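You operate a simulated robot arm through the tools that you are given. There is no shell and no other tool.

The job below is to be done with a simulated robot arm. You get a single attempt, and the scene is never put back.

Task
Wipe the dark smudge, soap the black mat and start the warmer at 50 degrees.
Fine: use the yellow sponge, smudge first, soap from the white dish; put the sponge back. A coat counts when it lies all over at full strength: go over it till it gets no stronger. What is to be rubbed or washed off counts as gone when no trace of it is left.

It is judged by the outcome, as a careful person would: the job done as asked, and still so three seconds after it is handed in. It fails if anything else is knocked over, pushed out of place, dropped, spilled or broken.

Robot
A 7-joint arm with a two-finger parallel gripper, fixed in place. Base frame: the origin is on the floor under the middle of its stand, x ahead of it, y to its left, z up; the work surface is at about z = 800. Units: mm, degrees, N and s.
With the tool pointing down near the work surface it reaches from about 240 to 680 mm from the base axis. Its first joint turns from -66.0 to 66.0 degrees. Payload 2.4 kg.
The TCP is the grasp point between the finger pads, 30 mm short of the fingertips. In the tool frame z runs along the fingers and y along their closing line. Largest opening 94 mm; finger width 28, thickness 10; the body of the gripper, 50 by 96 mm, starts 55 mm behind the TCP.
Orientation is told as [roll, pitch, yaw] about the base's x, y, z axes, in that order, counted from this pose: with the fingers straight down and closing along the base's y, the tool's x points along the base's -x, its y along +y and its z along -z.

Tools
- The arm moves only by the tool send_rows. Its argument "steps" is a list of rows, each a list of 6 numbers: the shift along the tool's x, y, z in mm, then the turn, a rotation vector about the tool's x, y, z in rad. In form: [[tx, ty, tz, ax, ay, az], ...]. A call has 1 to 20 rows; each row shifts and turns the commanded pose from where the row before left it, along the tool's axes as they then stand. "claw" is the opening in per cent of the stroke, from 0 (shut) to 100 (fully open), set as the call begins (left out, the last holds). Rows are played at 5 a second. More than 50 mm and 8.6 degrees between two rows, or a gripper value outside its range, and nothing of the call is played. A pose out of reach is approached as far as the arm can. The call stops where the force on the tool passes 40 N (or 10 N more than at its start, if that is more) or the arm is blocked; 0.2 s more then pass. Each finger travels about 153 mm/s and halts on what it meets, pressing with about 43 N; the grip force reading is that of the motor and also rises with nothing between the fingers. The clock runs only during rows and for 0.2 s after the last one: add rows that do not move to give the fingers time. The reply holds the time, the measured pose of the TCP, the force on the tool along the base axes, the opening and the grip force, in the units named above and with some noise, with the torque about the TCP (base axes, N m) and any sound that the robot's microphone picked up.
- Cameras (640 x 400 px; columns grow to the right, rows downward): "scene" is fixed at [33.8, 498.4, 1408.9]; the picture's right is [-0.63, -0.78, 0.00], its down [-0.67, 0.54, -0.51] and it looks along [0.40, -0.32, -0.86] (base axes); focal length 214 px, centre (320, 200). "wrist" rides on the gripper at [76, 14, -102] in the tool frame; the picture's right is [-0.18, 0.98, 0.00], its down [-0.75, -0.14, -0.64] and it looks along [-0.63, -0.12, 0.77] (tool axes); focal length 243 px, centre (320, 200). There is no depth. A picture from a camera that has moved, and an enlarged one, comes with that camera's place and axes in the base frame and with its lens.
- capture(camera): a new picture of that camera. No time passes.
- zoom(camera, box): a new picture of the part [left, top, right, bottom] of that camera's present view, enlarged. No time passes.
- finish_job(): hands the job in; it is judged then, once.

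Nothing tells you positions but the pictures and the camera data. Unless the task says otherwise, let go and move clear before handing in.

The tools are called after "Call:" as name(argument=value, ...) on one line, values as JSON. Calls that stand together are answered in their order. send_rows: Moves the arm, as the interface text tells. Its arguments: {"type":"object","properties":{"steps":{"type":"array"},"claw":{"type":"number"}},"required":["steps"]} The other tools are called the same way: capture (camera) takes a picture; zoom (camera, box) takes an enlarged picture of a part of a camera's view; finish_job () hands the job in.

At the start:

```text
t: 0.0
eef_pos: [469.3, -3.0, 1161.4]
tcp_rot: [-0.1, 0.0, 0.0]
wrist_force: [0.1, -0.8, -0.1]
ft_torque: [0.0, -0.02, 0.02]
finger_gap: 93.9
finger_force: 0.0
```

scene: 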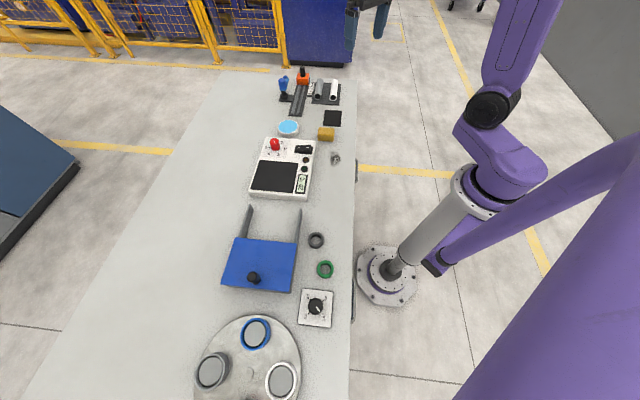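
wrist: 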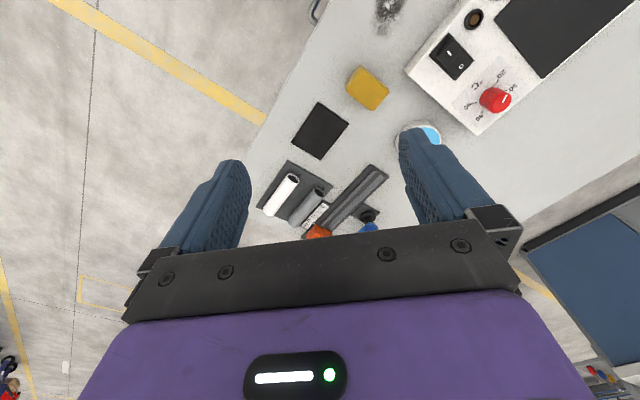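

I see a table with a yellow sponge, a black mat, a dish with blue soap, a smudge and a warmer with controls. I'll take enlarged pictures first to locate everything precisely.

Call:
zoom(camera="scene", box=[240, 60, 370, 141])

Call:
zoom(camera="scene", box=[240, 120, 370, 201])

Call:
zoom(camera="scene", box=[200, 200, 380, 312])

Call:
zoom(camera="scene", box=[180, 280, 372, 400])

Call:
zoom(camera="wrist", box=[230, 0, 640, 256])

```text
4.92 times, centred on (305, 100) of scene
camera zoom: at [33.8, 498.4, 1408.9], right [-0.63, -0.78, 0.0], down [-0.67, 0.54, -0.51], along [0.4, -0.32, -0.86], focal length 1056 px, centre (394, 690)
```

zoom: 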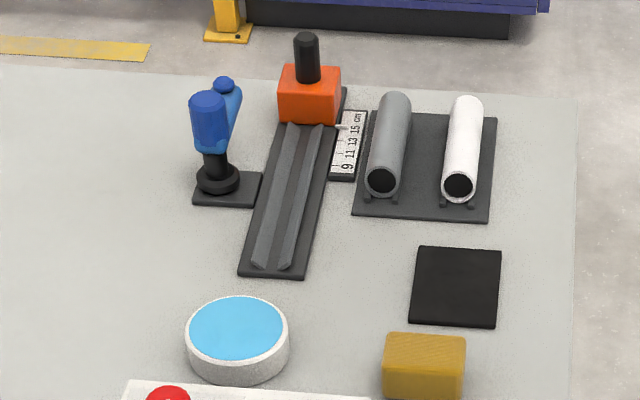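

```text
4.92 times, centred on (305, 160) of scene
camera zoom: at [33.8, 498.4, 1408.9], right [-0.63, -0.78, 0.0], down [-0.67, 0.54, -0.51], along [0.4, -0.32, -0.86], focal length 1056 px, centre (394, 394)
```

zoom: 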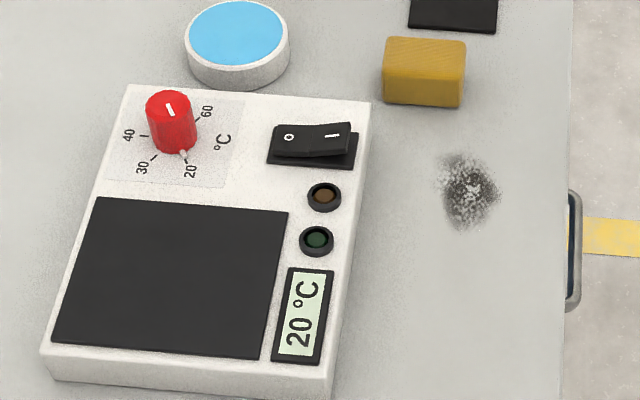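

```text
3.56 times, centred on (290, 256) of scene
camera zoom: at [33.8, 498.4, 1408.9], right [-0.63, -0.78, 0.0], down [-0.67, 0.54, -0.51], along [0.4, -0.32, -0.86], focal length 763 px, centre (427, 1)
```

zoom: 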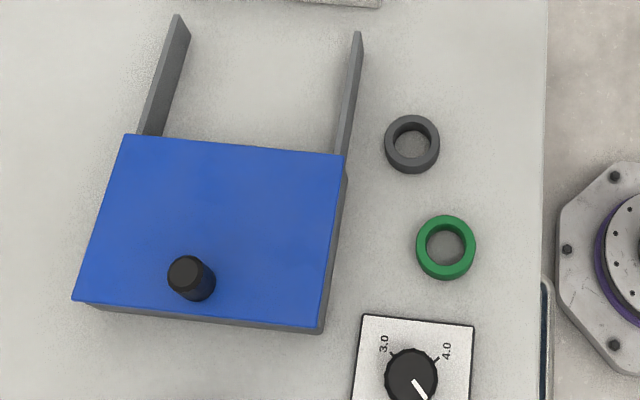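

```text
3.33 times, centred on (276, 340) of scene
camera zoom: at [33.8, 498.4, 1408.9], right [-0.63, -0.78, 0.0], down [-0.67, 0.54, -0.51], along [0.4, -0.32, -0.86], focal length 715 px, centre (467, -267)
```

zoom: 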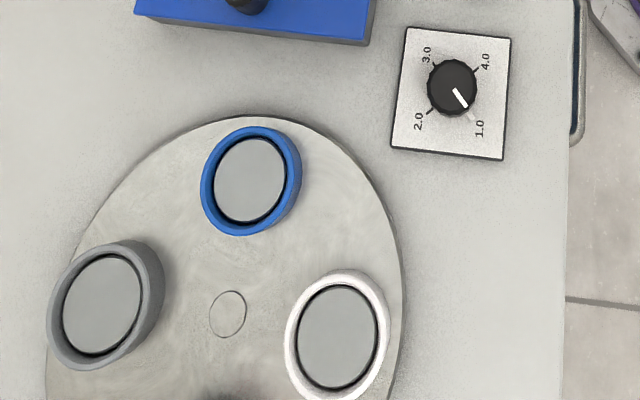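

```text
1.56 times, centred on (435, 128) of wrist
camera zoom: at [392.0, 10.8, 1263.1], right [0.18, 0.98, 0.0], down [0.75, -0.14, 0.64], along [0.63, -0.12, -0.77], focal length 379 px, centre (140, 312)
```

zoom: 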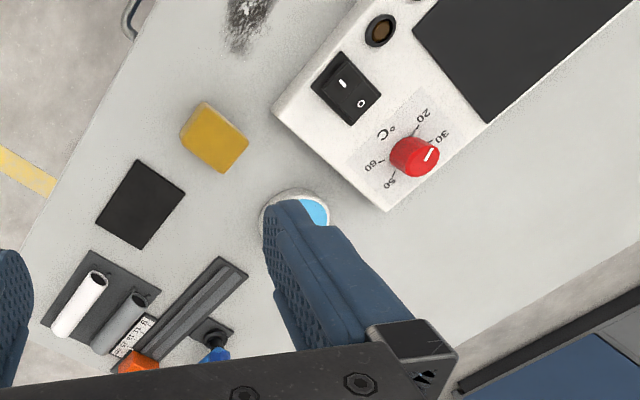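

The warmer has a red dial with marks 20 to 60, an O/I rocker and a display. I want closer pictures of the dial, rocker, sponge and dish.

Call:
zoom(camera="scene", box=[258, 130, 298, 155])

Call:
zoom(camera="scene", box=[290, 138, 322, 158])

Call:
zoom(camera="scene", box=[270, 115, 310, 140])

Call:
zoom(camera="scene", box=[310, 120, 350, 145])

Call:
zoom(camera="wrist", box=[440, 60, 536, 120])

Call:
zoom(camera="scene", box=[322, 145, 354, 165])

```text
16.00 times, centred on (278, 142) of scene
camera zoom: at [33.8, 498.4, 1408.9], right [-0.63, -0.78, 0.0], down [-0.67, 0.54, -0.51], along [0.4, -0.32, -0.86], focal length 3432 px, centre (992, 1120)
```

zoom: 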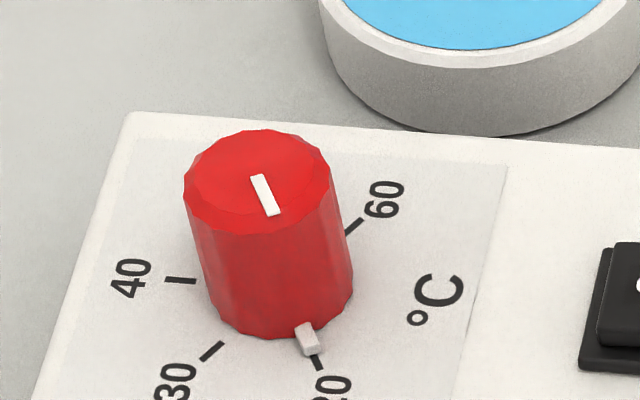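

```text
16.00 times, centred on (306, 148) of scene
camera zoom: at [33.8, 498.4, 1408.9], right [-0.63, -0.78, 0.0], down [-0.67, 0.54, -0.51], along [0.4, -0.32, -0.86], focal length 3432 px, centre (544, 1032)
```

zoom: 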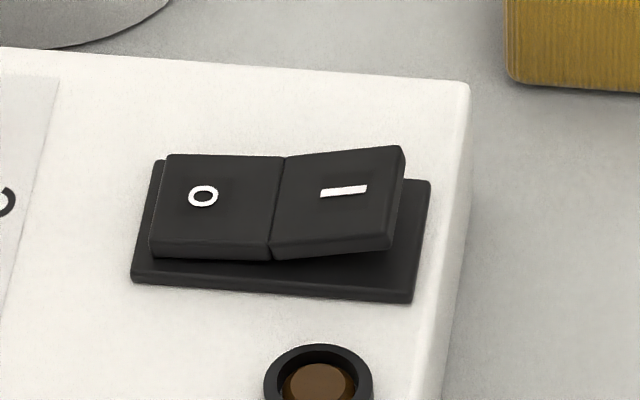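

```text
16.00 times, centred on (290, 128) of scene
camera zoom: at [33.8, 498.4, 1408.9], right [-0.63, -0.78, 0.0], down [-0.67, 0.54, -0.51], along [0.4, -0.32, -0.86], focal length 3432 px, centre (800, 1360)
```

zoom: 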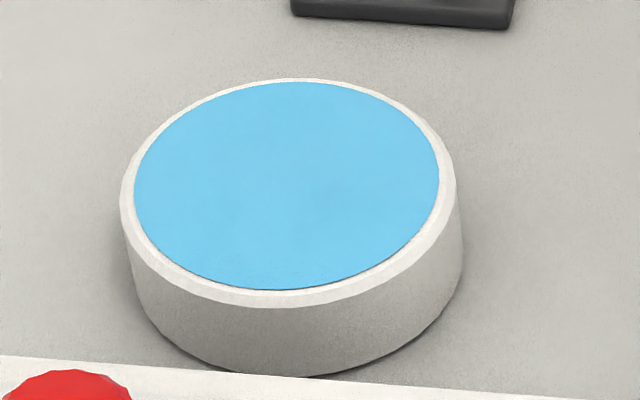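

```text
16.00 times, centred on (330, 132) of scene
camera zoom: at [33.8, 498.4, 1408.9], right [-0.63, -0.78, 0.0], down [-0.67, 0.54, -0.51], along [0.4, -0.32, -0.86], focal length 3432 px, centre (160, 1280)
```

zoom: 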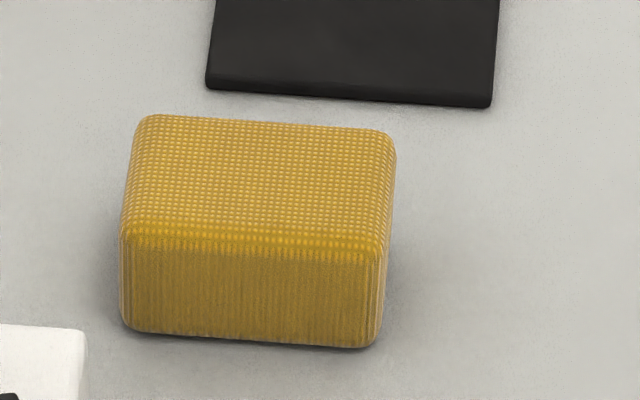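

```text
6.67 times, centred on (488, 90) of wrist
camera zoom: at [392.0, 10.8, 1263.1], right [0.18, 0.98, 0.0], down [0.75, -0.14, 0.64], along [0.63, -0.12, -0.77], focal length 1618 px, centre (-800, 933)
```

zoom: 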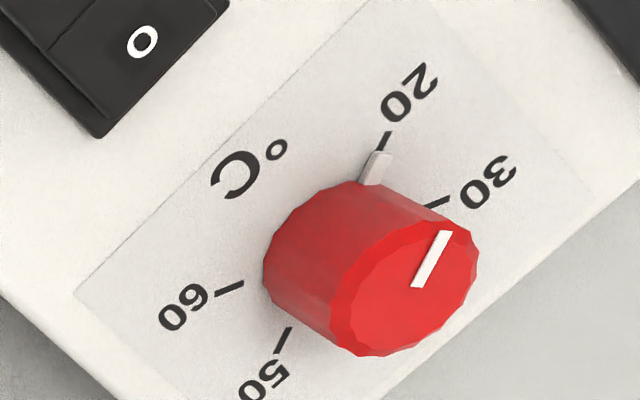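

```text
16.00 times, centred on (338, 155) of scene
camera zoom: at [33.8, 498.4, 1408.9], right [-0.63, -0.78, 0.0], down [-0.67, 0.54, -0.51], along [0.4, -0.32, -0.86], focal length 3432 px, centre (32, 920)
```

zoom: 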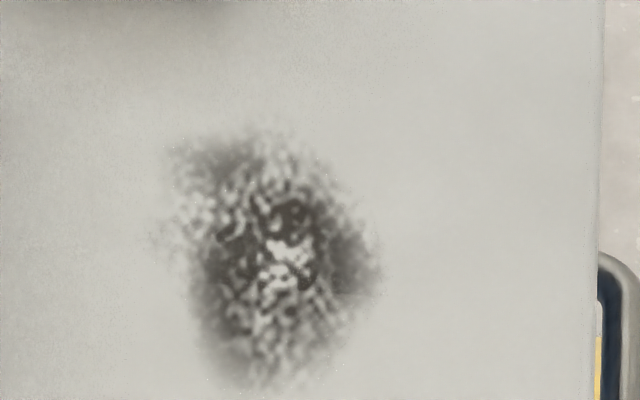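

The sponge is about 64 x 43 x 30 mm, centred near (528, 68) and turned about 46°. The smudge is near (421, 114), the mat near (599, -28), the dish near (650, 164), the dial near (573, 270) and the I rocker half near (488, 188). Next I turn the tool to line up with the sponge and move above it.

Call:
send_rows(steps=[[0, 0, 20, 0, 0, -0.1338], [0, 0, 20, 0, 0, -0.1338], [0, 0, 20, 0, 0, -0.1338], [0, 0, 20, 0, 0, -0.1338], [0, 0, 20, 0, 0, -0.1338], [0, 0, 20, 0, 0, -0.1338], [-22.9, 1.7, 22, 0, 0, 0], [-22.9, 1.7, 22, 0, 0, 0], [-22.9, 1.7, 22, 0, 0, 0], [-22.9, 1.7, 22, 0, 0, 0], [0, 0, 0, 0, 0, 0]], claw=100)

Call:
capture(camera="wrist")

Call:
capture(camera="scene")

```text
t: 2.4
eef_pos: [527.4, 64.8, 952.4]
tcp_rot: [0.0, 0.1, 46.1]
wrist_force: [0.8, -0.4, -0.3]
ft_torque: [0.02, 0.01, -0.01]
finger_gap: 94.2
finger_force: 0.0
```

```text
taken
camera wrist: at [464.0, 21.1, 1055.0], right [-0.58, 0.81, 0.0], down [0.62, 0.44, 0.64], along [0.52, 0.37, -0.77], focal length 243 px, centre (320, 200)
```

wrist: 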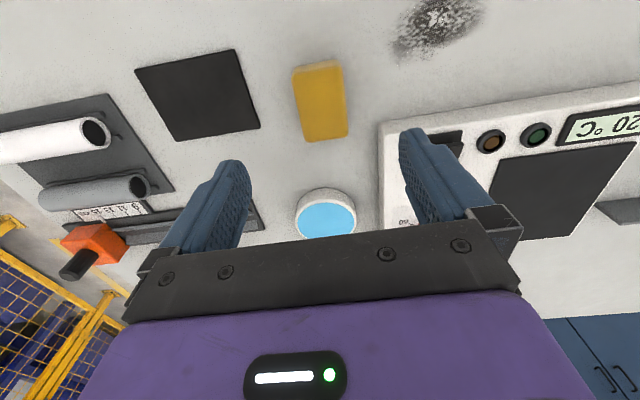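

```text
taken
```

scene: 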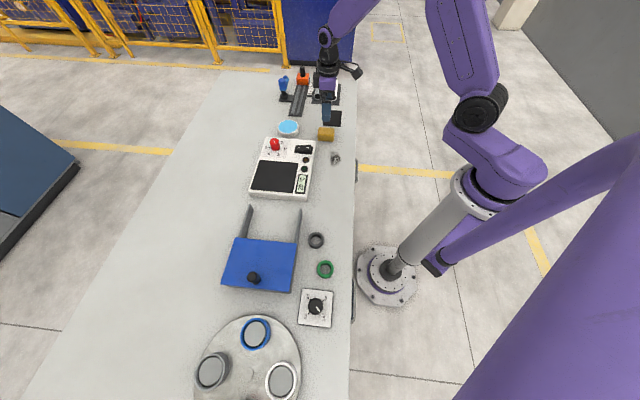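

The gripper is above the sponge, and the sponge shows clear in the wrist view. I'll enlarge it to check its centre and angle before going down.

Call:
zoom(camera="wrist", box=[270, 40, 398, 120])

Call:
zoom(camera="wrist", box=[260, 80, 388, 160])

Call:
zoom(camera="wrist", box=[380, 0, 508, 80])

Call:
zoom(camera="wrist", box=[280, 160, 408, 240])

Call:
zoom(camera="wrist", box=[100, 30, 292, 150])

```text
5.00 times, centred on (334, 80) of wrist
camera zoom: at [464.0, 21.1, 1055.0], right [-0.58, 0.81, 0.0], down [0.62, 0.44, 0.64], along [0.52, 0.37, -0.77], focal length 1213 px, centre (250, 800)
```

zoom: 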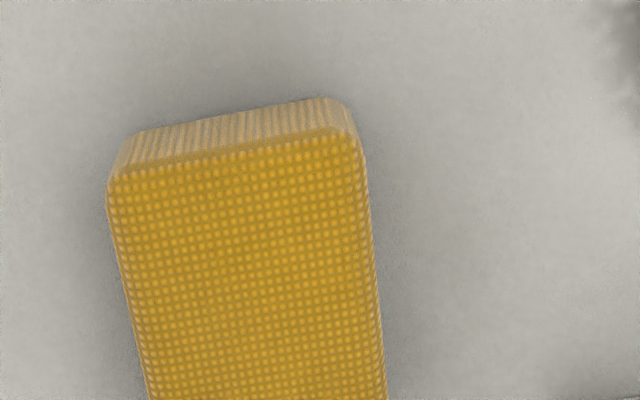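

```text
5.00 times, centred on (324, 120) of wrist
camera zoom: at [464.0, 21.1, 1055.0], right [-0.58, 0.81, 0.0], down [0.62, 0.44, 0.64], along [0.52, 0.37, -0.77], focal length 1213 px, centre (300, 600)
```

zoom: 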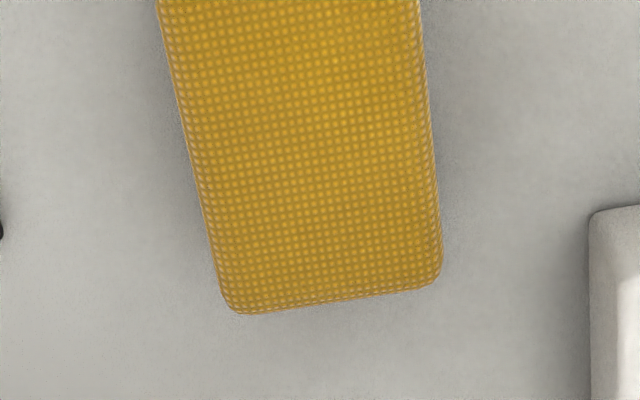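

```text
5.00 times, centred on (444, 40) of wrist
camera zoom: at [464.0, 21.1, 1055.0], right [-0.58, 0.81, 0.0], down [0.62, 0.44, 0.64], along [0.52, 0.37, -0.77], focal length 1213 px, centre (-300, 1000)
```

zoom: 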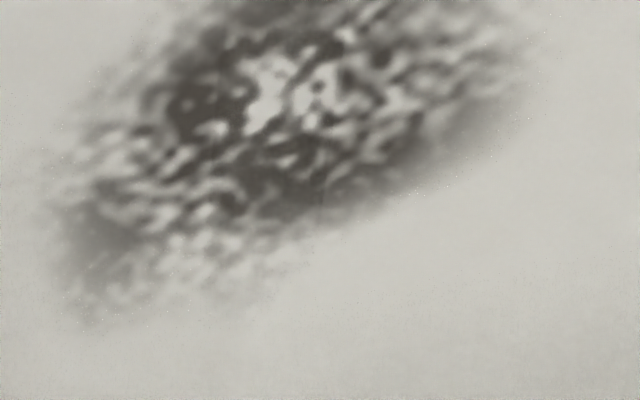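

```text
5.00 times, centred on (344, 200) of wrist
camera zoom: at [464.0, 21.1, 1055.0], right [-0.58, 0.81, 0.0], down [0.62, 0.44, 0.64], along [0.52, 0.37, -0.77], focal length 1213 px, centre (200, 200)
```

zoom: 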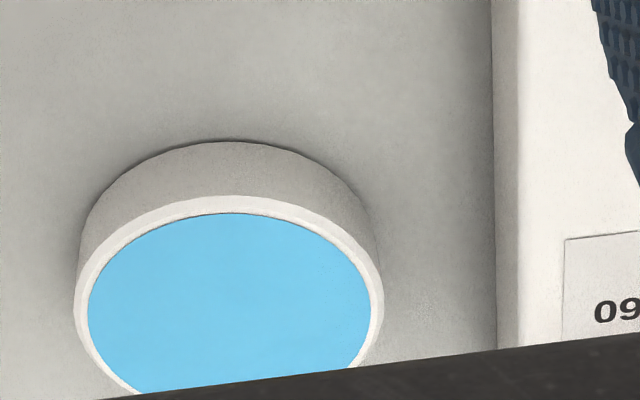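

```text
3.33 times, centred on (196, 90) of wrist
camera zoom: at [464.0, 21.1, 1055.0], right [-0.58, 0.81, 0.0], down [0.62, 0.44, 0.64], along [0.52, 0.37, -0.77], focal length 809 px, centre (733, 567)
```

zoom: 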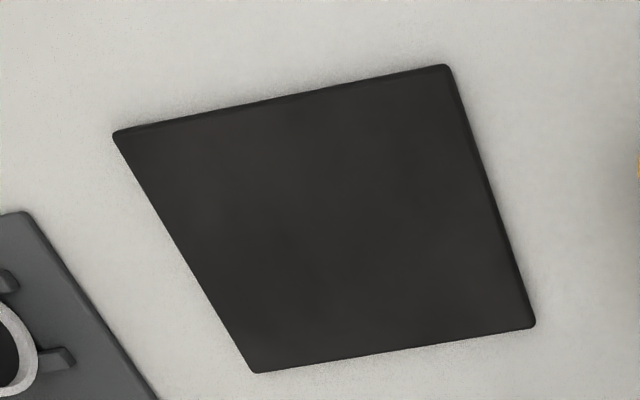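

The sponge is centred within 2 mm of the tool and aligned to about 1°. I go down to TCP z≈840, leaving about 10 mm of sponge below the fingertips, and close.

Call:
send_rows(steps=[[-0.7, 1.8, 25, 0, 0, 0], [0, 0, 25, 0, 0, 0], [0, 0, 25, 0, 0, 0], [0, 0, 20, 0, 0, 0], [0, 0, 12, 0, 0, 0], [0, 0, 5.4, 0, 0, 0], [0, 0, 0, 0, 0, 0]])

Call:
capture(camera="wrist")

Call:
zoom(camera="scene", box=[270, 90, 366, 150])

```text
t: 4.0
eef_pos: [524.1, 69.8, 840.5]
tcp_rot: [0.0, 0.0, 46.1]
wrist_force: [0.2, -0.3, 0.1]
ft_torque: [0.0, -0.03, 0.0]
finger_gap: 93.9
finger_force: 0.1
```

```text
taken
camera wrist: at [461.4, 24.0, 942.5], right [-0.58, 0.81, 0.0], down [0.62, 0.44, 0.64], along [0.52, 0.37, -0.77], focal length 243 px, centre (320, 200)
```

wrist: 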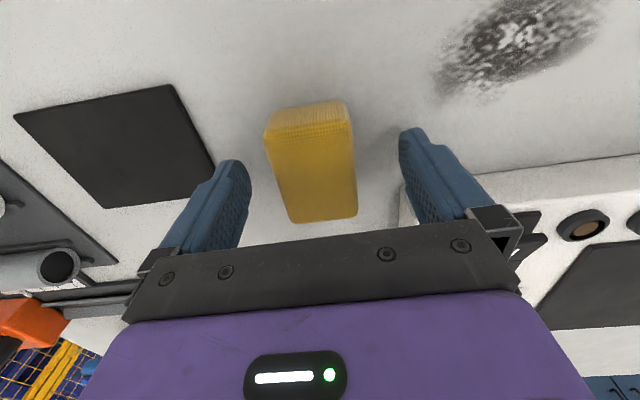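

```text
6.67 times, centred on (318, 120) of scene
camera zoom: at [33.8, 498.4, 1408.9], right [-0.63, -0.78, 0.0], down [-0.67, 0.54, -0.51], along [0.4, -0.32, -0.86], focal length 1430 px, centre (333, 733)
```

zoom: 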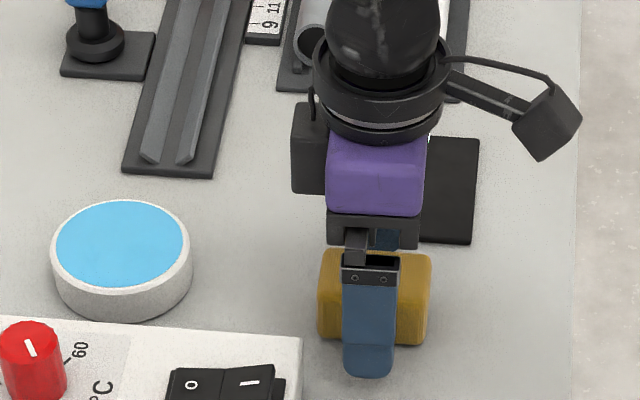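

The sponge sits about 2–3 mm to one side between the fingers. I correct that and close on it gently.

Call:
send_rows(steps=[[-2, -2.5, 0, 0, 0, 0], [0, 0, 0, 0, 0, 0]])

Call:
send_rows(steps=[[0, 0, 0, 0, 0, 0], [0, 0, 0, 0, 0, 0], [0, 0, 0, 0, 0, 0], [0, 0, 0, 0, 0, 0]], claw=38)

Call:
capture(camera="wrist")

```text
t: 4.6
eef_pos: [528.4, 69.1, 839.8]
tcp_rot: [0.1, 0.0, 46.2]
wrist_force: [1.0, 0.0, 0.0]
ft_torque: [0.03, 0.02, -0.05]
finger_gap: 93.6
finger_force: 0.1
```

```text
t: 5.6
eef_pos: [527.9, 69.3, 840.6]
tcp_rot: [0.0, 0.0, 46.1]
wrist_force: [-0.5, 0.4, 0.0]
ft_torque: [-0.01, 0.01, -0.05]
finger_gap: 43.9
finger_force: 42.9
```

```text
taken
camera wrist: at [465.2, 24.0, 943.0], right [-0.58, 0.81, 0.0], down [0.62, 0.44, 0.64], along [0.52, 0.37, -0.77], focal length 243 px, centre (320, 200)
```

wrist: 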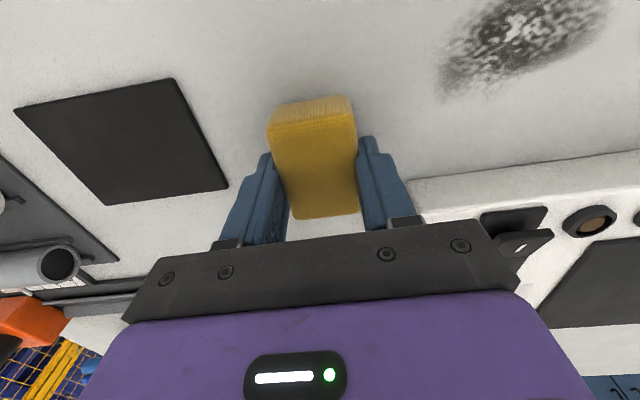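

The sponge is held at 44 mm opening, and its home pose is TCP (528, 69, 840.5), yaw 46°. Now I lift slightly, carry it to the near end of the smudge and come down to light contact.

Call:
send_rows(steps=[[0, 0, -20, 0, 0, 0], [10.5, 14.5, 0, 0, 0, 0], [10.5, 14.5, 0, 0, 0, 0], [10.5, 14.5, 0, 0, 0, 0], [10.2, 14.5, 0, 0, 0, 0], [0, 0, 10, 0, 0, 0], [0, 0, 5, 0, 0, 0], [0, 0, 3, 0, 0, 0], [0, 0, 0, 0, 0, 0]])

Call:
send_rows(steps=[[0, 0, 1, 0, 0, 0], [0, 0, 1, 0, 0, 0], [0, 0, 1, 0, 0, 0], [0, 0, 0, 0, 0, 0]])

Call:
zoom(camera="scene", box=[270, 110, 366, 170])

```text
t: 6.9
eef_pos: [459.8, 78.6, 861.2]
tcp_rot: [-0.2, -0.3, 46.1]
wrist_force: [-3.0, -1.3, 11.6]
ft_torque: [-0.06, 0.17, 0.02]
finger_gap: 43.6
finger_force: 43.3
stopped in row 6: the force on the tool passed its limit at 50 N (the readings are from after the stop); the commanded pose is now the measured one
```

```text
t: 7.5
eef_pos: [460.4, 79.2, 860.9]
tcp_rot: [-0.2, -0.3, 46.1]
wrist_force: [-4.2, -0.8, 12.1]
ft_torque: [-0.04, 0.1, -0.02]
finger_gap: 43.6
finger_force: 42.6
stopped in row 3: the force on the tool passed its limit at 43 N (the readings are from after the stop); the commanded pose is now the measured one
```

```text
6.67 times, centred on (318, 140) of scene
camera zoom: at [33.5, 498.3, 1408.9], right [-0.63, -0.78, 0.0], down [-0.67, 0.54, -0.51], along [0.4, -0.32, -0.86], focal length 1430 px, centre (333, 600)
```

zoom: 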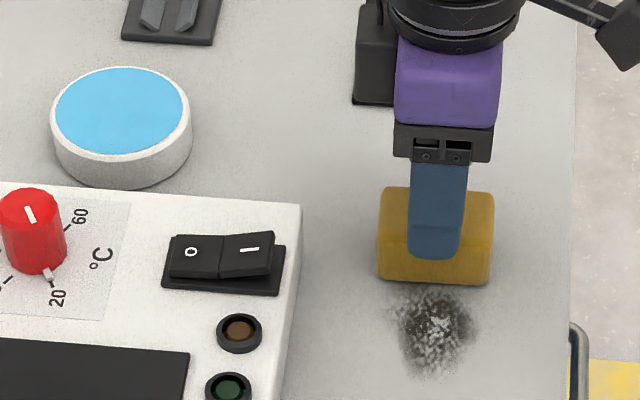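

The tool met firm contact about 20 mm higher than I expected. I look closely from both cameras before moving any further.

Call:
zoom(camera="scene", box=[318, 130, 358, 155])

Call:
capture(camera="wrist")

Call:
capture(camera="scene")

```text
16.00 times, centred on (338, 142) of scene
camera zoom: at [33.5, 498.3, 1408.9], right [-0.63, -0.78, 0.0], down [-0.67, 0.54, -0.51], along [0.4, -0.32, -0.86], focal length 3432 px, centre (32, 1120)
```

zoom: 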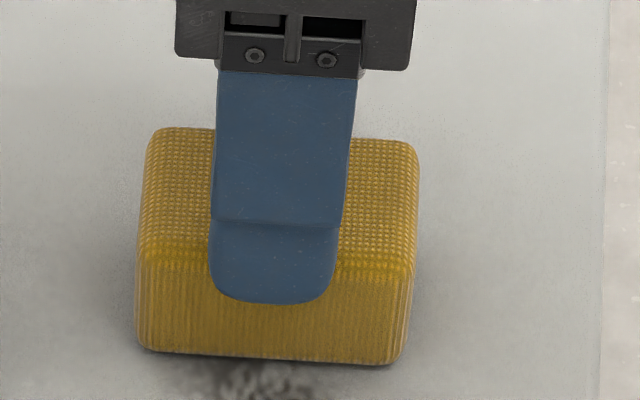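

```text
taken
camera wrist: at [396.2, 33.8, 962.5], right [-0.58, 0.81, 0.0], down [0.62, 0.44, 0.65], along [0.53, 0.37, -0.76], focal length 243 px, centre (320, 200)
```

wrist: 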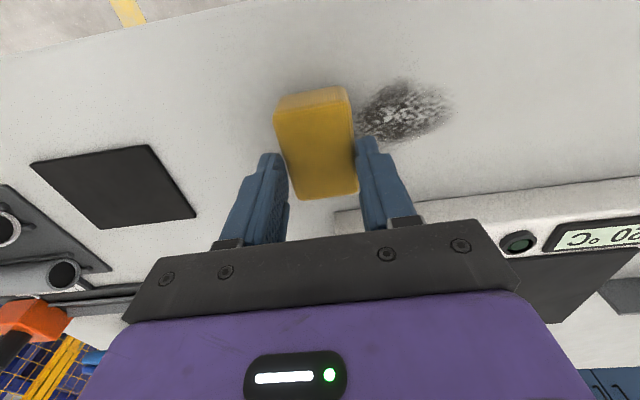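

```text
taken
```

scene: 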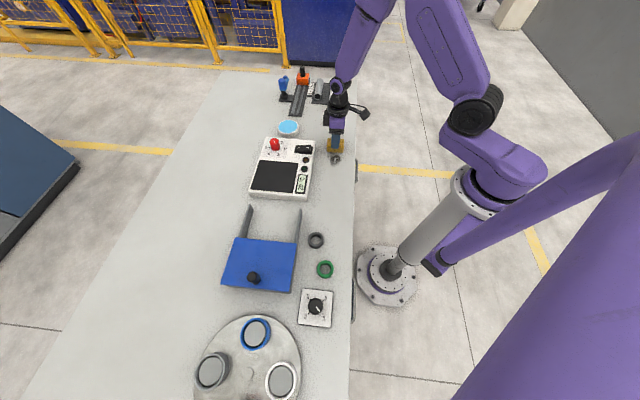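

The pictures show the sponge is standing on the table with its top level with the fingertips, so it slid down in the grip during the quick lift. I'll open, go deeper around it, grip again and lift slowly to test the hold.

Call:
send_rows(steps=[[0, 0, -1, 0, 0, 0], [0, 0, 0, 0, 0, 0], [0, 0, 0, 0, 0, 0]], claw=75)

Call:
capture(camera="wrist")

Call:
zoom(camera="scene", box=[318, 130, 358, 155])

```text
t: 8.3
eef_pos: [460.3, 79.1, 861.4]
tcp_rot: [-0.3, -0.5, 46.2]
wrist_force: [-0.3, 0.2, -0.2]
ft_torque: [0.01, 0.02, 0.04]
finger_gap: 70.4
finger_force: 0.0
```

```text
taken
camera wrist: at [396.1, 34.3, 963.0], right [-0.58, 0.81, 0.0], down [0.62, 0.44, 0.65], along [0.53, 0.37, -0.76], focal length 243 px, centre (320, 200)
```

wrist: 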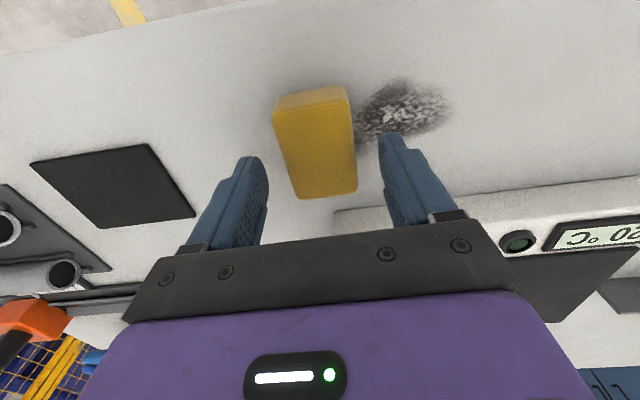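

```text
16.00 times, centred on (338, 142) of scene
camera zoom: at [33.8, 498.4, 1408.9], right [-0.63, -0.78, 0.0], down [-0.67, 0.54, -0.51], along [0.4, -0.32, -0.86], focal length 3432 px, centre (32, 1120)
```

zoom: 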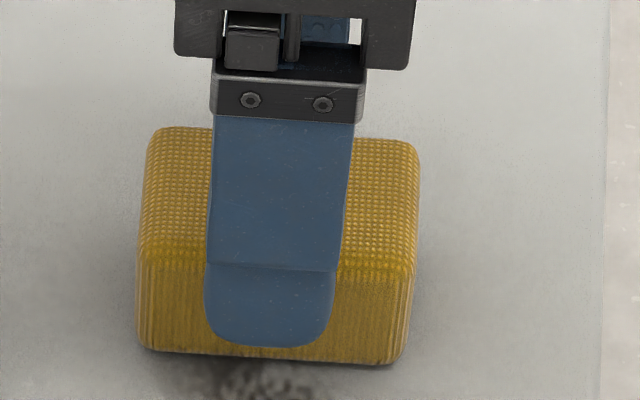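

The sponge stands centred between the open fingers. I level the tool, go down to TCP z≈835, close fully on it, and then lift slowly.

Call:
send_rows(steps=[[0, 0, 8, -0.0052, 0.0087, 0], [0, 0, 8, 0, 0, 0], [0, 0, 6, 0, 0, 0], [0, 0, 4, 0, 0, 0], [0, 0, 0, 0, 0, 0]])

Call:
send_rows(steps=[[0, 0, 0, 0, 0, 0], [0, 0, 0, 0, 0, 0], [0, 0, 0, 0, 0, 0], [0, 0, 0, 0, 0, 0], [0, 0, 0, 0, 0, 0]], claw=20)

Call:
capture(camera="wrist")

Call:
zoom(camera="scene", box=[318, 130, 358, 155])

```text
t: 9.6
eef_pos: [460.5, 79.0, 836.0]
tcp_rot: [-0.1, 0.1, 46.1]
wrist_force: [0.2, -0.1, 0.6]
ft_torque: [0.02, 0.01, 0.0]
finger_gap: 70.7
finger_force: 0.0
```

```text
t: 10.8
eef_pos: [460.3, 79.6, 834.3]
tcp_rot: [0.0, 0.1, 46.1]
wrist_force: [0.2, 0.3, 0.1]
ft_torque: [0.01, 0.01, 0.02]
finger_gap: 48.3
finger_force: 42.8
```

```text
taken
camera wrist: at [397.2, 34.5, 937.5], right [-0.58, 0.81, 0.0], down [0.63, 0.45, 0.64], along [0.52, 0.37, -0.77], focal length 243 px, centre (320, 200)
```

wrist: 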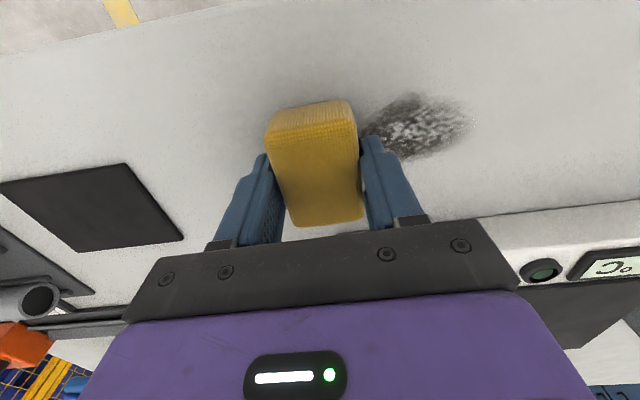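

```text
16.00 times, centred on (338, 142) of scene
camera zoom: at [33.8, 498.4, 1408.9], right [-0.63, -0.78, 0.0], down [-0.67, 0.54, -0.51], along [0.4, -0.32, -0.86], focal length 3432 px, centre (32, 1120)
```

zoom: 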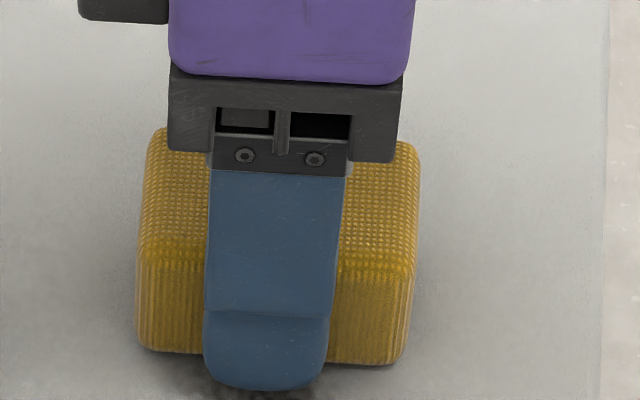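

The opening now reads 48 mm instead of 44 mm, so I look closely at how the fingers meet the sponge.

Call:
zoom(camera="wrist", box=[230, 90, 422, 210])

Call:
zoom(camera="wrist", box=[240, 150, 400, 250])

```text
3.33 times, centred on (326, 150) of wrist
camera zoom: at [397.2, 34.5, 937.5], right [-0.58, 0.81, 0.0], down [0.63, 0.45, 0.64], along [0.52, 0.37, -0.77], focal length 809 px, centre (300, 367)
```

zoom: 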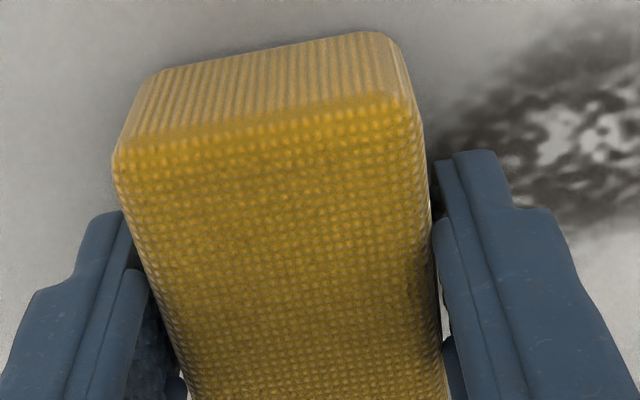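

```text
4.00 times, centred on (320, 200) of wrist
camera zoom: at [397.2, 34.5, 937.5], right [-0.58, 0.81, 0.0], down [0.63, 0.45, 0.64], along [0.52, 0.37, -0.77], focal length 970 px, centre (320, 200)
```

zoom: 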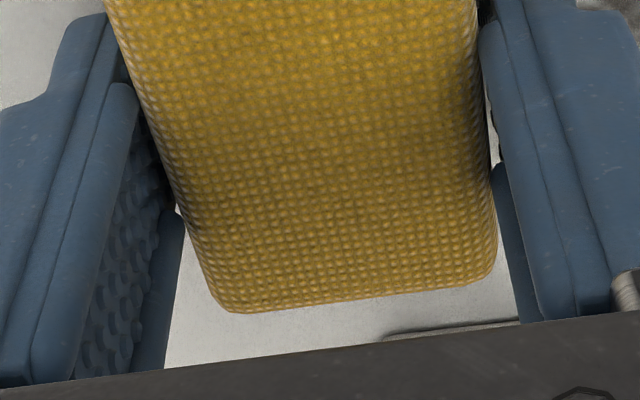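

The sponge looks soft and slightly squeezed. I wait a moment to read the grip again, then lift a few millimetres slowly to test whether it holds.

Call:
send_rows(steps=[[0, 0, 0, 0, 0, 0], [0, 0, 0, 0, 0, 0], [0, 0, 0, 0, 0, 0], [0, 0, 0, 0, 0, 0]], claw=0)

Call:
send_rows(steps=[[0, 0, -1, 0, 0, 0], [0, 0, -1, 0, 0, 0], [0, 0, -1, 0, 0, 0], [0, 0, -1, 0, 0, 0], [0, 0, -1, 0, 0, 0], [0, 0, -1, 0, 0, 0], [0, 0, -1, 0, 0, 0], [0, 0, -1, 0, 0, 0], [0, 0, 0, 0, 0, 0]])

Call:
capture(camera="wrist")

Call:
zoom(camera="scene", box=[318, 130, 358, 155])

```text
t: 11.8
eef_pos: [459.7, 78.7, 834.0]
tcp_rot: [0.0, 0.1, 46.2]
wrist_force: [-0.5, -0.2, 0.0]
ft_torque: [-0.01, 0.01, 0.0]
finger_gap: 48.3
finger_force: 42.8
```

```text
t: 13.8
eef_pos: [461.1, 80.1, 842.5]
tcp_rot: [0.1, 0.1, 46.1]
wrist_force: [-0.1, 0.2, 0.3]
ft_torque: [-0.01, 0.02, -0.03]
finger_gap: 48.1
finger_force: 43.0
```

```text
taken
camera wrist: at [397.4, 34.3, 945.8], right [-0.58, 0.81, 0.0], down [0.63, 0.45, 0.64], along [0.52, 0.37, -0.77], focal length 243 px, centre (320, 200)
```

wrist: 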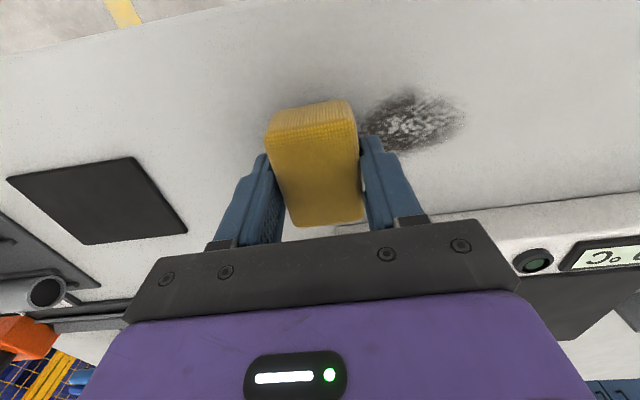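

```text
16.00 times, centred on (338, 142) of scene
camera zoom: at [33.8, 498.4, 1408.9], right [-0.63, -0.78, 0.0], down [-0.67, 0.54, -0.51], along [0.4, -0.32, -0.86], focal length 3432 px, centre (32, 1120)
```

zoom: 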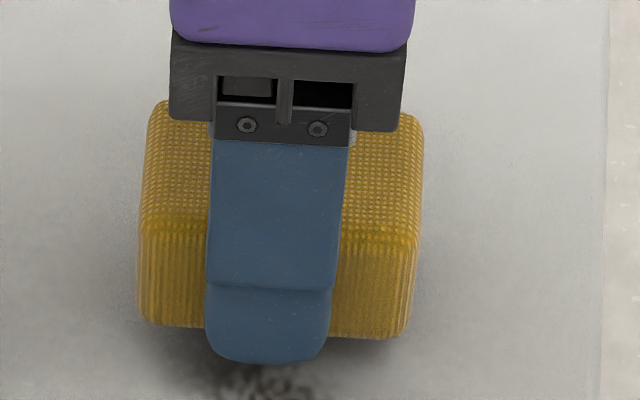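

The deeper grip holds: the sponge rose with the fingers. Now I lower it to light contact at the far end of the smudge and begin wiping with the force watched.

Call:
send_rows(steps=[[0, 0, 3, 0, 0, 0], [0, 0, 3, 0, 0, 0], [0, 0, 2, 0, 0, 0], [0, 0, 0.7, 0, 0, 0], [0, 0, 0, 0, 0, 0]])

Call:
send_rows(steps=[[0, 0, 0.5, 0, 0, 0], [0, 0, 0.3, 0, 0, 0], [0, 0, 0, 0, 0, 0]])

```text
t: 14.9
eef_pos: [459.5, 78.2, 835.2]
tcp_rot: [0.0, 0.1, 46.1]
wrist_force: [-2.4, 0.2, 11.2]
ft_torque: [0.05, 0.09, 0.01]
finger_gap: 47.8
finger_force: 43.5
```

```text
t: 15.8
eef_pos: [458.6, 79.2, 835.6]
tcp_rot: [0.0, 0.2, 46.1]
wrist_force: [-3.9, 0.0, 25.4]
ft_torque: [-0.05, 0.17, 0.0]
finger_gap: 48.3
finger_force: 43.1
```

Contact is firm at about 25 N. I ease it to about 12 N and wipe along the smudge.

Call:
send_rows(steps=[[0, 0, -0.7, 0, 0, 0], [0, 10, 0, 0, 0, 0], [0, 10, 0, 0, 0, 0], [0, 10, 0, 0, 0, 0], [0, 10, 0, 0, 0, 0], [0, 10, 0, 0, 0, 0], [0, 0, 0, 0, 0, 0]])

Call:
zoom(camera="scene", box=[302, 130, 366, 170])

Call:
capture(camera="wrist")

```text
t: 17.4
eef_pos: [423.6, 113.4, 834.3]
tcp_rot: [0.1, 0.3, 46.0]
wrist_force: [-0.4, -0.4, -0.8]
ft_torque: [0.01, -0.02, -0.03]
finger_gap: 48.1
finger_force: 43.0
```

```text
10.00 times, centred on (334, 150) of scene
camera zoom: at [33.8, 498.4, 1408.9], right [-0.63, -0.78, 0.0], down [-0.67, 0.54, -0.51], along [0.4, -0.32, -0.86], focal length 2145 px, centre (180, 700)
```

zoom: 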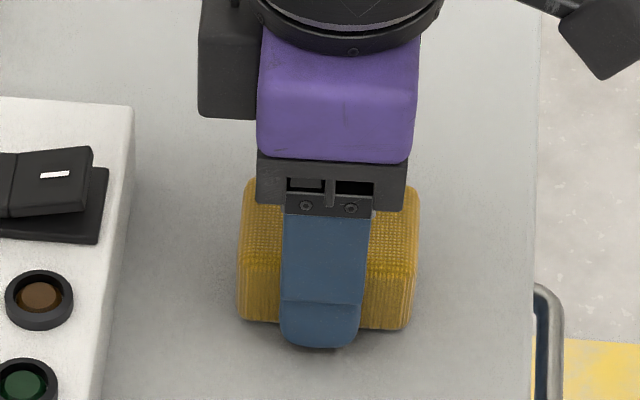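

```text
taken
camera wrist: at [360.7, 69.1, 937.3], right [-0.58, 0.81, 0.0], down [0.63, 0.45, 0.64], along [0.52, 0.37, -0.77], focal length 243 px, centre (320, 200)
```

wrist: 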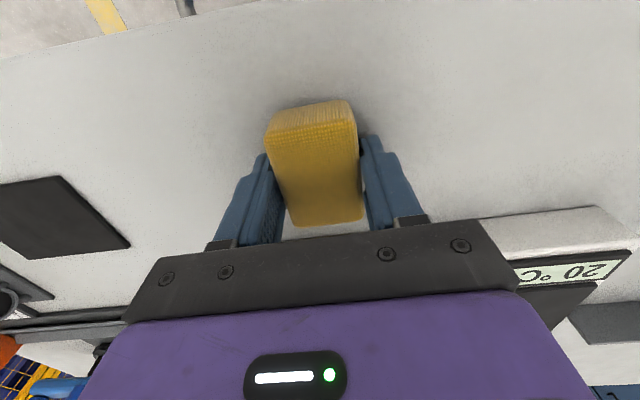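

Contact was lost part way along the stroke. I feel down again, then continue the stroke to the far end of the smudge.

Call:
send_rows(steps=[[0, 0, 0.5, 0, 0, 0], [0, 0, 0.5, 0, 0, 0], [0, 0, 0, 0, 0, 0]])

```text
t: 18.1
eef_pos: [425.3, 114.1, 834.0]
tcp_rot: [0.0, 0.1, 46.1]
wrist_force: [-8.4, -1.1, 25.5]
ft_torque: [0.07, 0.15, -0.01]
finger_gap: 48.3
finger_force: 42.9
```

Call:
send_rows(steps=[[0, 0, -0.4, 0, 0, 0], [0, 9, 0, 0, 0, 0], [0, 9, 0, 0, 0, 0], [0, 9, 0, 0, 0, 0], [0, 9, 0, 0, 0, 0], [0, 9, 0, 0, 0, 0], [0, 9, 0, 0, 0, 0], [0, 0, 0, 0, 0, 0]])

Call:
zoom(camera="scene", box=[302, 130, 366, 170])

Call:
capture(camera="wrist")

```text
t: 19.9
eef_pos: [386.0, 150.1, 834.8]
tcp_rot: [0.0, 0.0, 46.1]
wrist_force: [7.9, -2.8, 22.5]
ft_torque: [0.06, -0.27, -0.04]
finger_gap: 48.1
finger_force: 43.2
```

```text
10.00 times, centred on (334, 150) of scene
camera zoom: at [33.7, 498.2, 1408.9], right [-0.63, -0.78, 0.0], down [-0.67, 0.54, -0.51], along [0.4, -0.32, -0.86], focal length 2145 px, centre (180, 700)
```

zoom: 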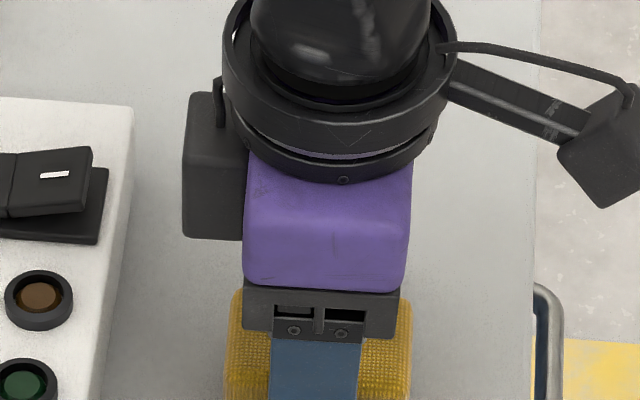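

```text
taken
camera wrist: at [322.5, 106.4, 936.4], right [-0.58, 0.81, 0.0], down [0.62, 0.45, 0.64], along [0.52, 0.37, -0.77], focal length 243 px, centre (320, 200)
```

wrist: 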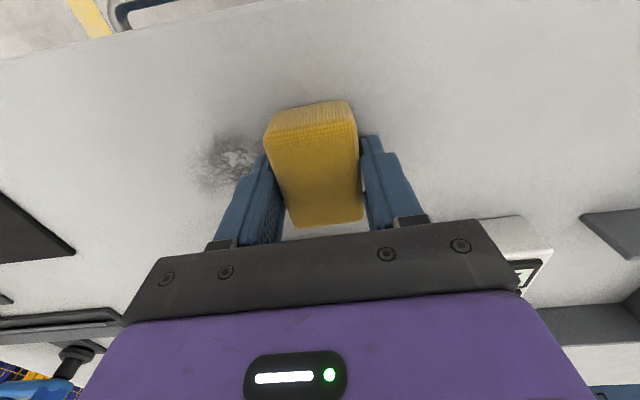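

The two ends are cleaner, but a patch remains in the middle where contact was light. I stroke back over it.

Call:
send_rows(steps=[[0, -9, 0, 0, 0, 0], [0, -9, 0, 0, 0, 0], [0, -9, 0, 0, 0, 0], [0, -9, 0, 0, 0, 0], [0, -9, 0, 0, 0, 0], [0, 0, 0, 0, 0, 0]])

Call:
send_rows(steps=[[0, -9, 0, 0, 0, 0], [0, -9, 0, 0, 0, 0], [0, -9, 0, 0, 0, 0], [0, -9, 0, 0, 0, 0], [0, -9, 0, 0, 0, 0], [0, 0, 0, 0, 0, 0]])

Call:
capture(camera="wrist")

Call:
zoom(camera="scene", box=[302, 130, 366, 170])

```text
t: 21.4
eef_pos: [417.8, 118.5, 833.9]
tcp_rot: [0.0, 0.1, 46.2]
wrist_force: [-6.7, 5.9, 20.9]
ft_torque: [0.03, 0.15, 0.0]
finger_gap: 48.3
finger_force: 42.2
```

```text
t: 22.8
eef_pos: [451.4, 88.8, 832.9]
tcp_rot: [0.0, 0.1, 46.1]
wrist_force: [-3.5, 3.4, 10.9]
ft_torque: [-0.04, 0.04, 0.02]
finger_gap: 48.5
finger_force: 43.4
```

```text
taken
camera wrist: at [387.6, 43.7, 936.3], right [-0.58, 0.81, 0.0], down [0.63, 0.45, 0.64], along [0.52, 0.37, -0.77], focal length 243 px, centre (320, 200)
```

wrist: 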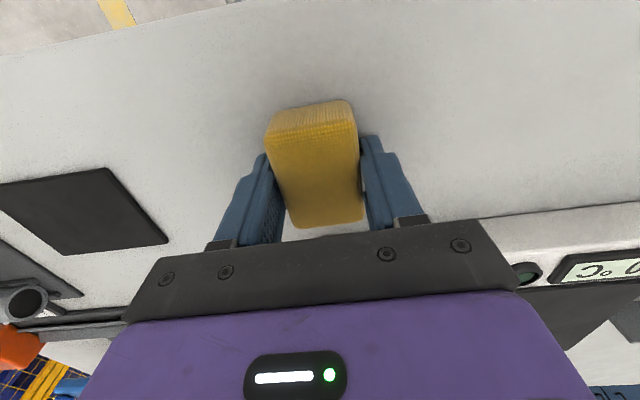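

```text
10.00 times, centred on (334, 150) of scene
camera zoom: at [33.6, 498.4, 1408.9], right [-0.63, -0.78, 0.0], down [-0.67, 0.54, -0.51], along [0.4, -0.32, -0.86], focal length 2145 px, centre (180, 700)
```

zoom: 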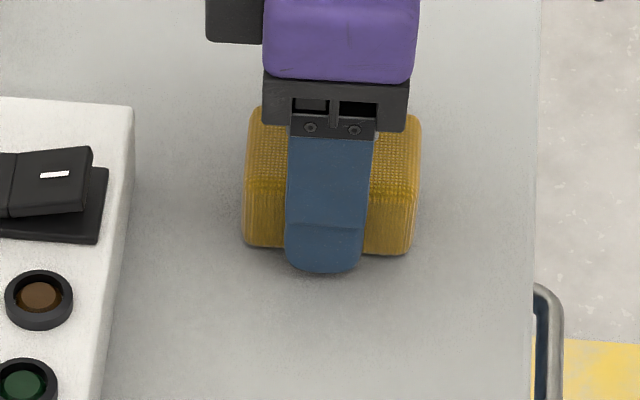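

The smudge looks almost gone. I make two more overlapping strokes, offset sideways, to catch the edges.

Call:
send_rows(steps=[[0, -6, 0, 0, 0, 0], [0, -6, 0, 0, 0, 0], [7, 0, 0, 0, 0, 0], [0, 9, 0, 0, 0, 0], [0, 9, 0, 0, 0, 0], [0, 9, 0, 0, 0, 0], [0, 9, 0, 0, 0, 0], [0, 9, 0, 0, 0, 0], [0, 0, 0, 0, 0, 0]])

Call:
send_rows(steps=[[0, 9, 0, 0, 0, 0], [0, 9, 0, 0, 0, 0], [0, 9, 0, 0, 0, 0], [0, 9, 0, 0, 0, 0], [0, 9, 0, 0, 0, 0], [0, 9, 0, 0, 0, 0], [0, 0, 0, 0, 0, 0]])

```text
t: 24.8
eef_pos: [422.0, 106.4, 833.1]
tcp_rot: [0.2, 0.1, 46.1]
wrist_force: [0.5, -1.1, 3.1]
ft_torque: [-0.06, -0.04, -0.05]
finger_gap: 48.5
finger_force: 43.1
```

```text
t: 26.4
eef_pos: [381.3, 144.4, 834.5]
tcp_rot: [0.0, 0.1, 46.2]
wrist_force: [0.9, -0.5, 1.5]
ft_torque: [0.01, -0.08, 0.0]
finger_gap: 48.1
finger_force: 42.6
```

Call:
send_rows(steps=[[0, 0, 0.6, 0, 0, 0], [0, -9, 0, 0, 0, 0], [0, -9, 0, 0, 0, 0], [0, -9, 0, 0, 0, 0], [0, -9, 0, 0, 0, 0], [0, -9, 0, 0, 0, 0], [0, -9, 0, 0, 0, 0], [0, -9, 0, 0, 0, 0], [0, -9, 0, 0, 0, 0], [0, -9, 0, 0, 0, 0], [0, -9, 0, 0, 0, 0], [0, -9, 0, 0, 0, 0], [0, 0, 0, 0, 0, 0]])

Call:
send_rows(steps=[[-7, 0, 0, 0, 0, 0], [-7, 0, 0, 0, 0, 0], [0, 9, 0, 0, 0, 0], [0, 9, 0, 0, 0, 0], [0, 9, 0, 0, 0, 0], [0, 9, 0, 0, 0, 0], [0, 9, 0, 0, 0, 0], [0, 9, 0, 0, 0, 0], [0, 9, 0, 0, 0, 0], [0, 9, 0, 0, 0, 0], [0, 9, 0, 0, 0, 0], [0, 9, 0, 0, 0, 0], [0, 9, 0, 0, 0, 0], [0, 0, 0, 0, 0, 0]])

Call:
capture(camera="wrist")

```text
t: 27.7
eef_pos: [411.6, 116.3, 834.1]
tcp_rot: [0.1, 0.2, 46.1]
wrist_force: [-2.9, -0.6, 13.1]
ft_torque: [-0.07, -0.04, -0.01]
finger_gap: 48.4
finger_force: 43.2
stopped in row 6: the force on the tool passed its limit at 40 N (the readings are from after the stop); the commanded pose is now the measured one
```

```text
t: 29.5
eef_pos: [384.7, 162.9, 833.6]
tcp_rot: [0.0, -0.1, 46.1]
wrist_force: [-1.0, -0.3, 8.7]
ft_torque: [0.01, 0.11, 0.05]
finger_gap: 48.1
finger_force: 43.1
stopped in row 9: the force on the tool passed its limit at 41 N (the readings are from after the stop); the commanded pose is now the measured one
```

```text
taken
camera wrist: at [320.6, 119.3, 935.6], right [-0.58, 0.81, 0.0], down [0.62, 0.45, 0.64], along [0.52, 0.37, -0.77], focal length 243 px, centre (320, 200)
```

wrist: 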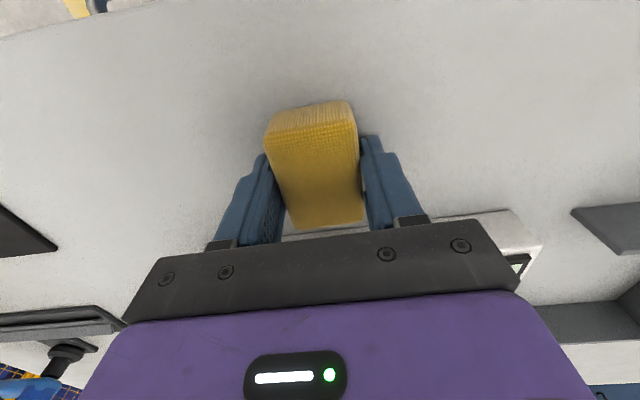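

Call:
send_rows(steps=[[0, -8, 0, 0, 0, 0], [0, -8, 0, 0, 0, 0], [0, -8, 0, 0, 0, 0], [0, -8, 0, 0, 0, 0], [0, -8, 0, 0, 0, 0], [0, -8, 0, 0, 0, 0], [0, -8, 0, 0, 0, 0], [0, -8, 0, 0, 0, 0], [0, -8, 0, 0, 0, 0], [0, -8, 0, 0, 0, 0], [0, -8, 0, 0, 0, 0], [0, -8, 0, 0, 0, 0], [0, -8, 0, 0, 0, 0], [0, 0, 0, 0, 0, 0]])

Call:
send_rows(steps=[[0, 0, -5, 0, 0, 0], [0, 0, -10, 0, 0, 0], [0, -15, -5, 0, 0, 0], [0, -25, 0, 0, 0, 0], [0, -25, 0, 0, 0, 0], [0, 0, 0, 0, 0, 0]])

Call:
capture(camera="wrist")

Call:
zoom(camera="scene", box=[310, 138, 358, 168])

```text
t: 32.5
eef_pos: [459.1, 91.4, 833.3]
tcp_rot: [0.0, 0.0, 46.1]
wrist_force: [-5.4, 4.0, 13.1]
ft_torque: [0.07, 0.05, 0.05]
finger_gap: 48.1
finger_force: 43.2
```

```text
t: 33.9
eef_pos: [503.3, 47.0, 853.6]
tcp_rot: [-0.1, -0.1, 46.2]
wrist_force: [0.1, -1.1, 0.2]
ft_torque: [-0.01, -0.01, 0.01]
finger_gap: 48.2
finger_force: 43.3
```

```text
taken
camera wrist: at [440.7, 1.7, 955.7], right [-0.58, 0.81, 0.0], down [0.62, 0.44, 0.64], along [0.52, 0.37, -0.77], focal length 243 px, centre (320, 200)
```

wrist: 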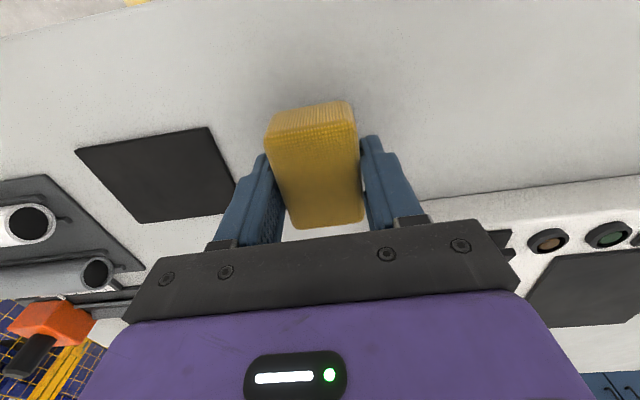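

```text
13.33 times, centred on (334, 153) of scene
camera zoom: at [33.8, 498.4, 1408.9], right [-0.63, -0.78, 0.0], down [-0.67, 0.54, -0.51], along [0.4, -0.32, -0.86], focal length 2860 px, centre (133, 827)
```

zoom: 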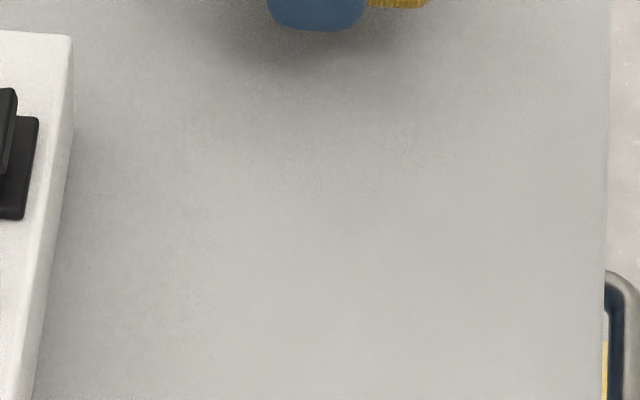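

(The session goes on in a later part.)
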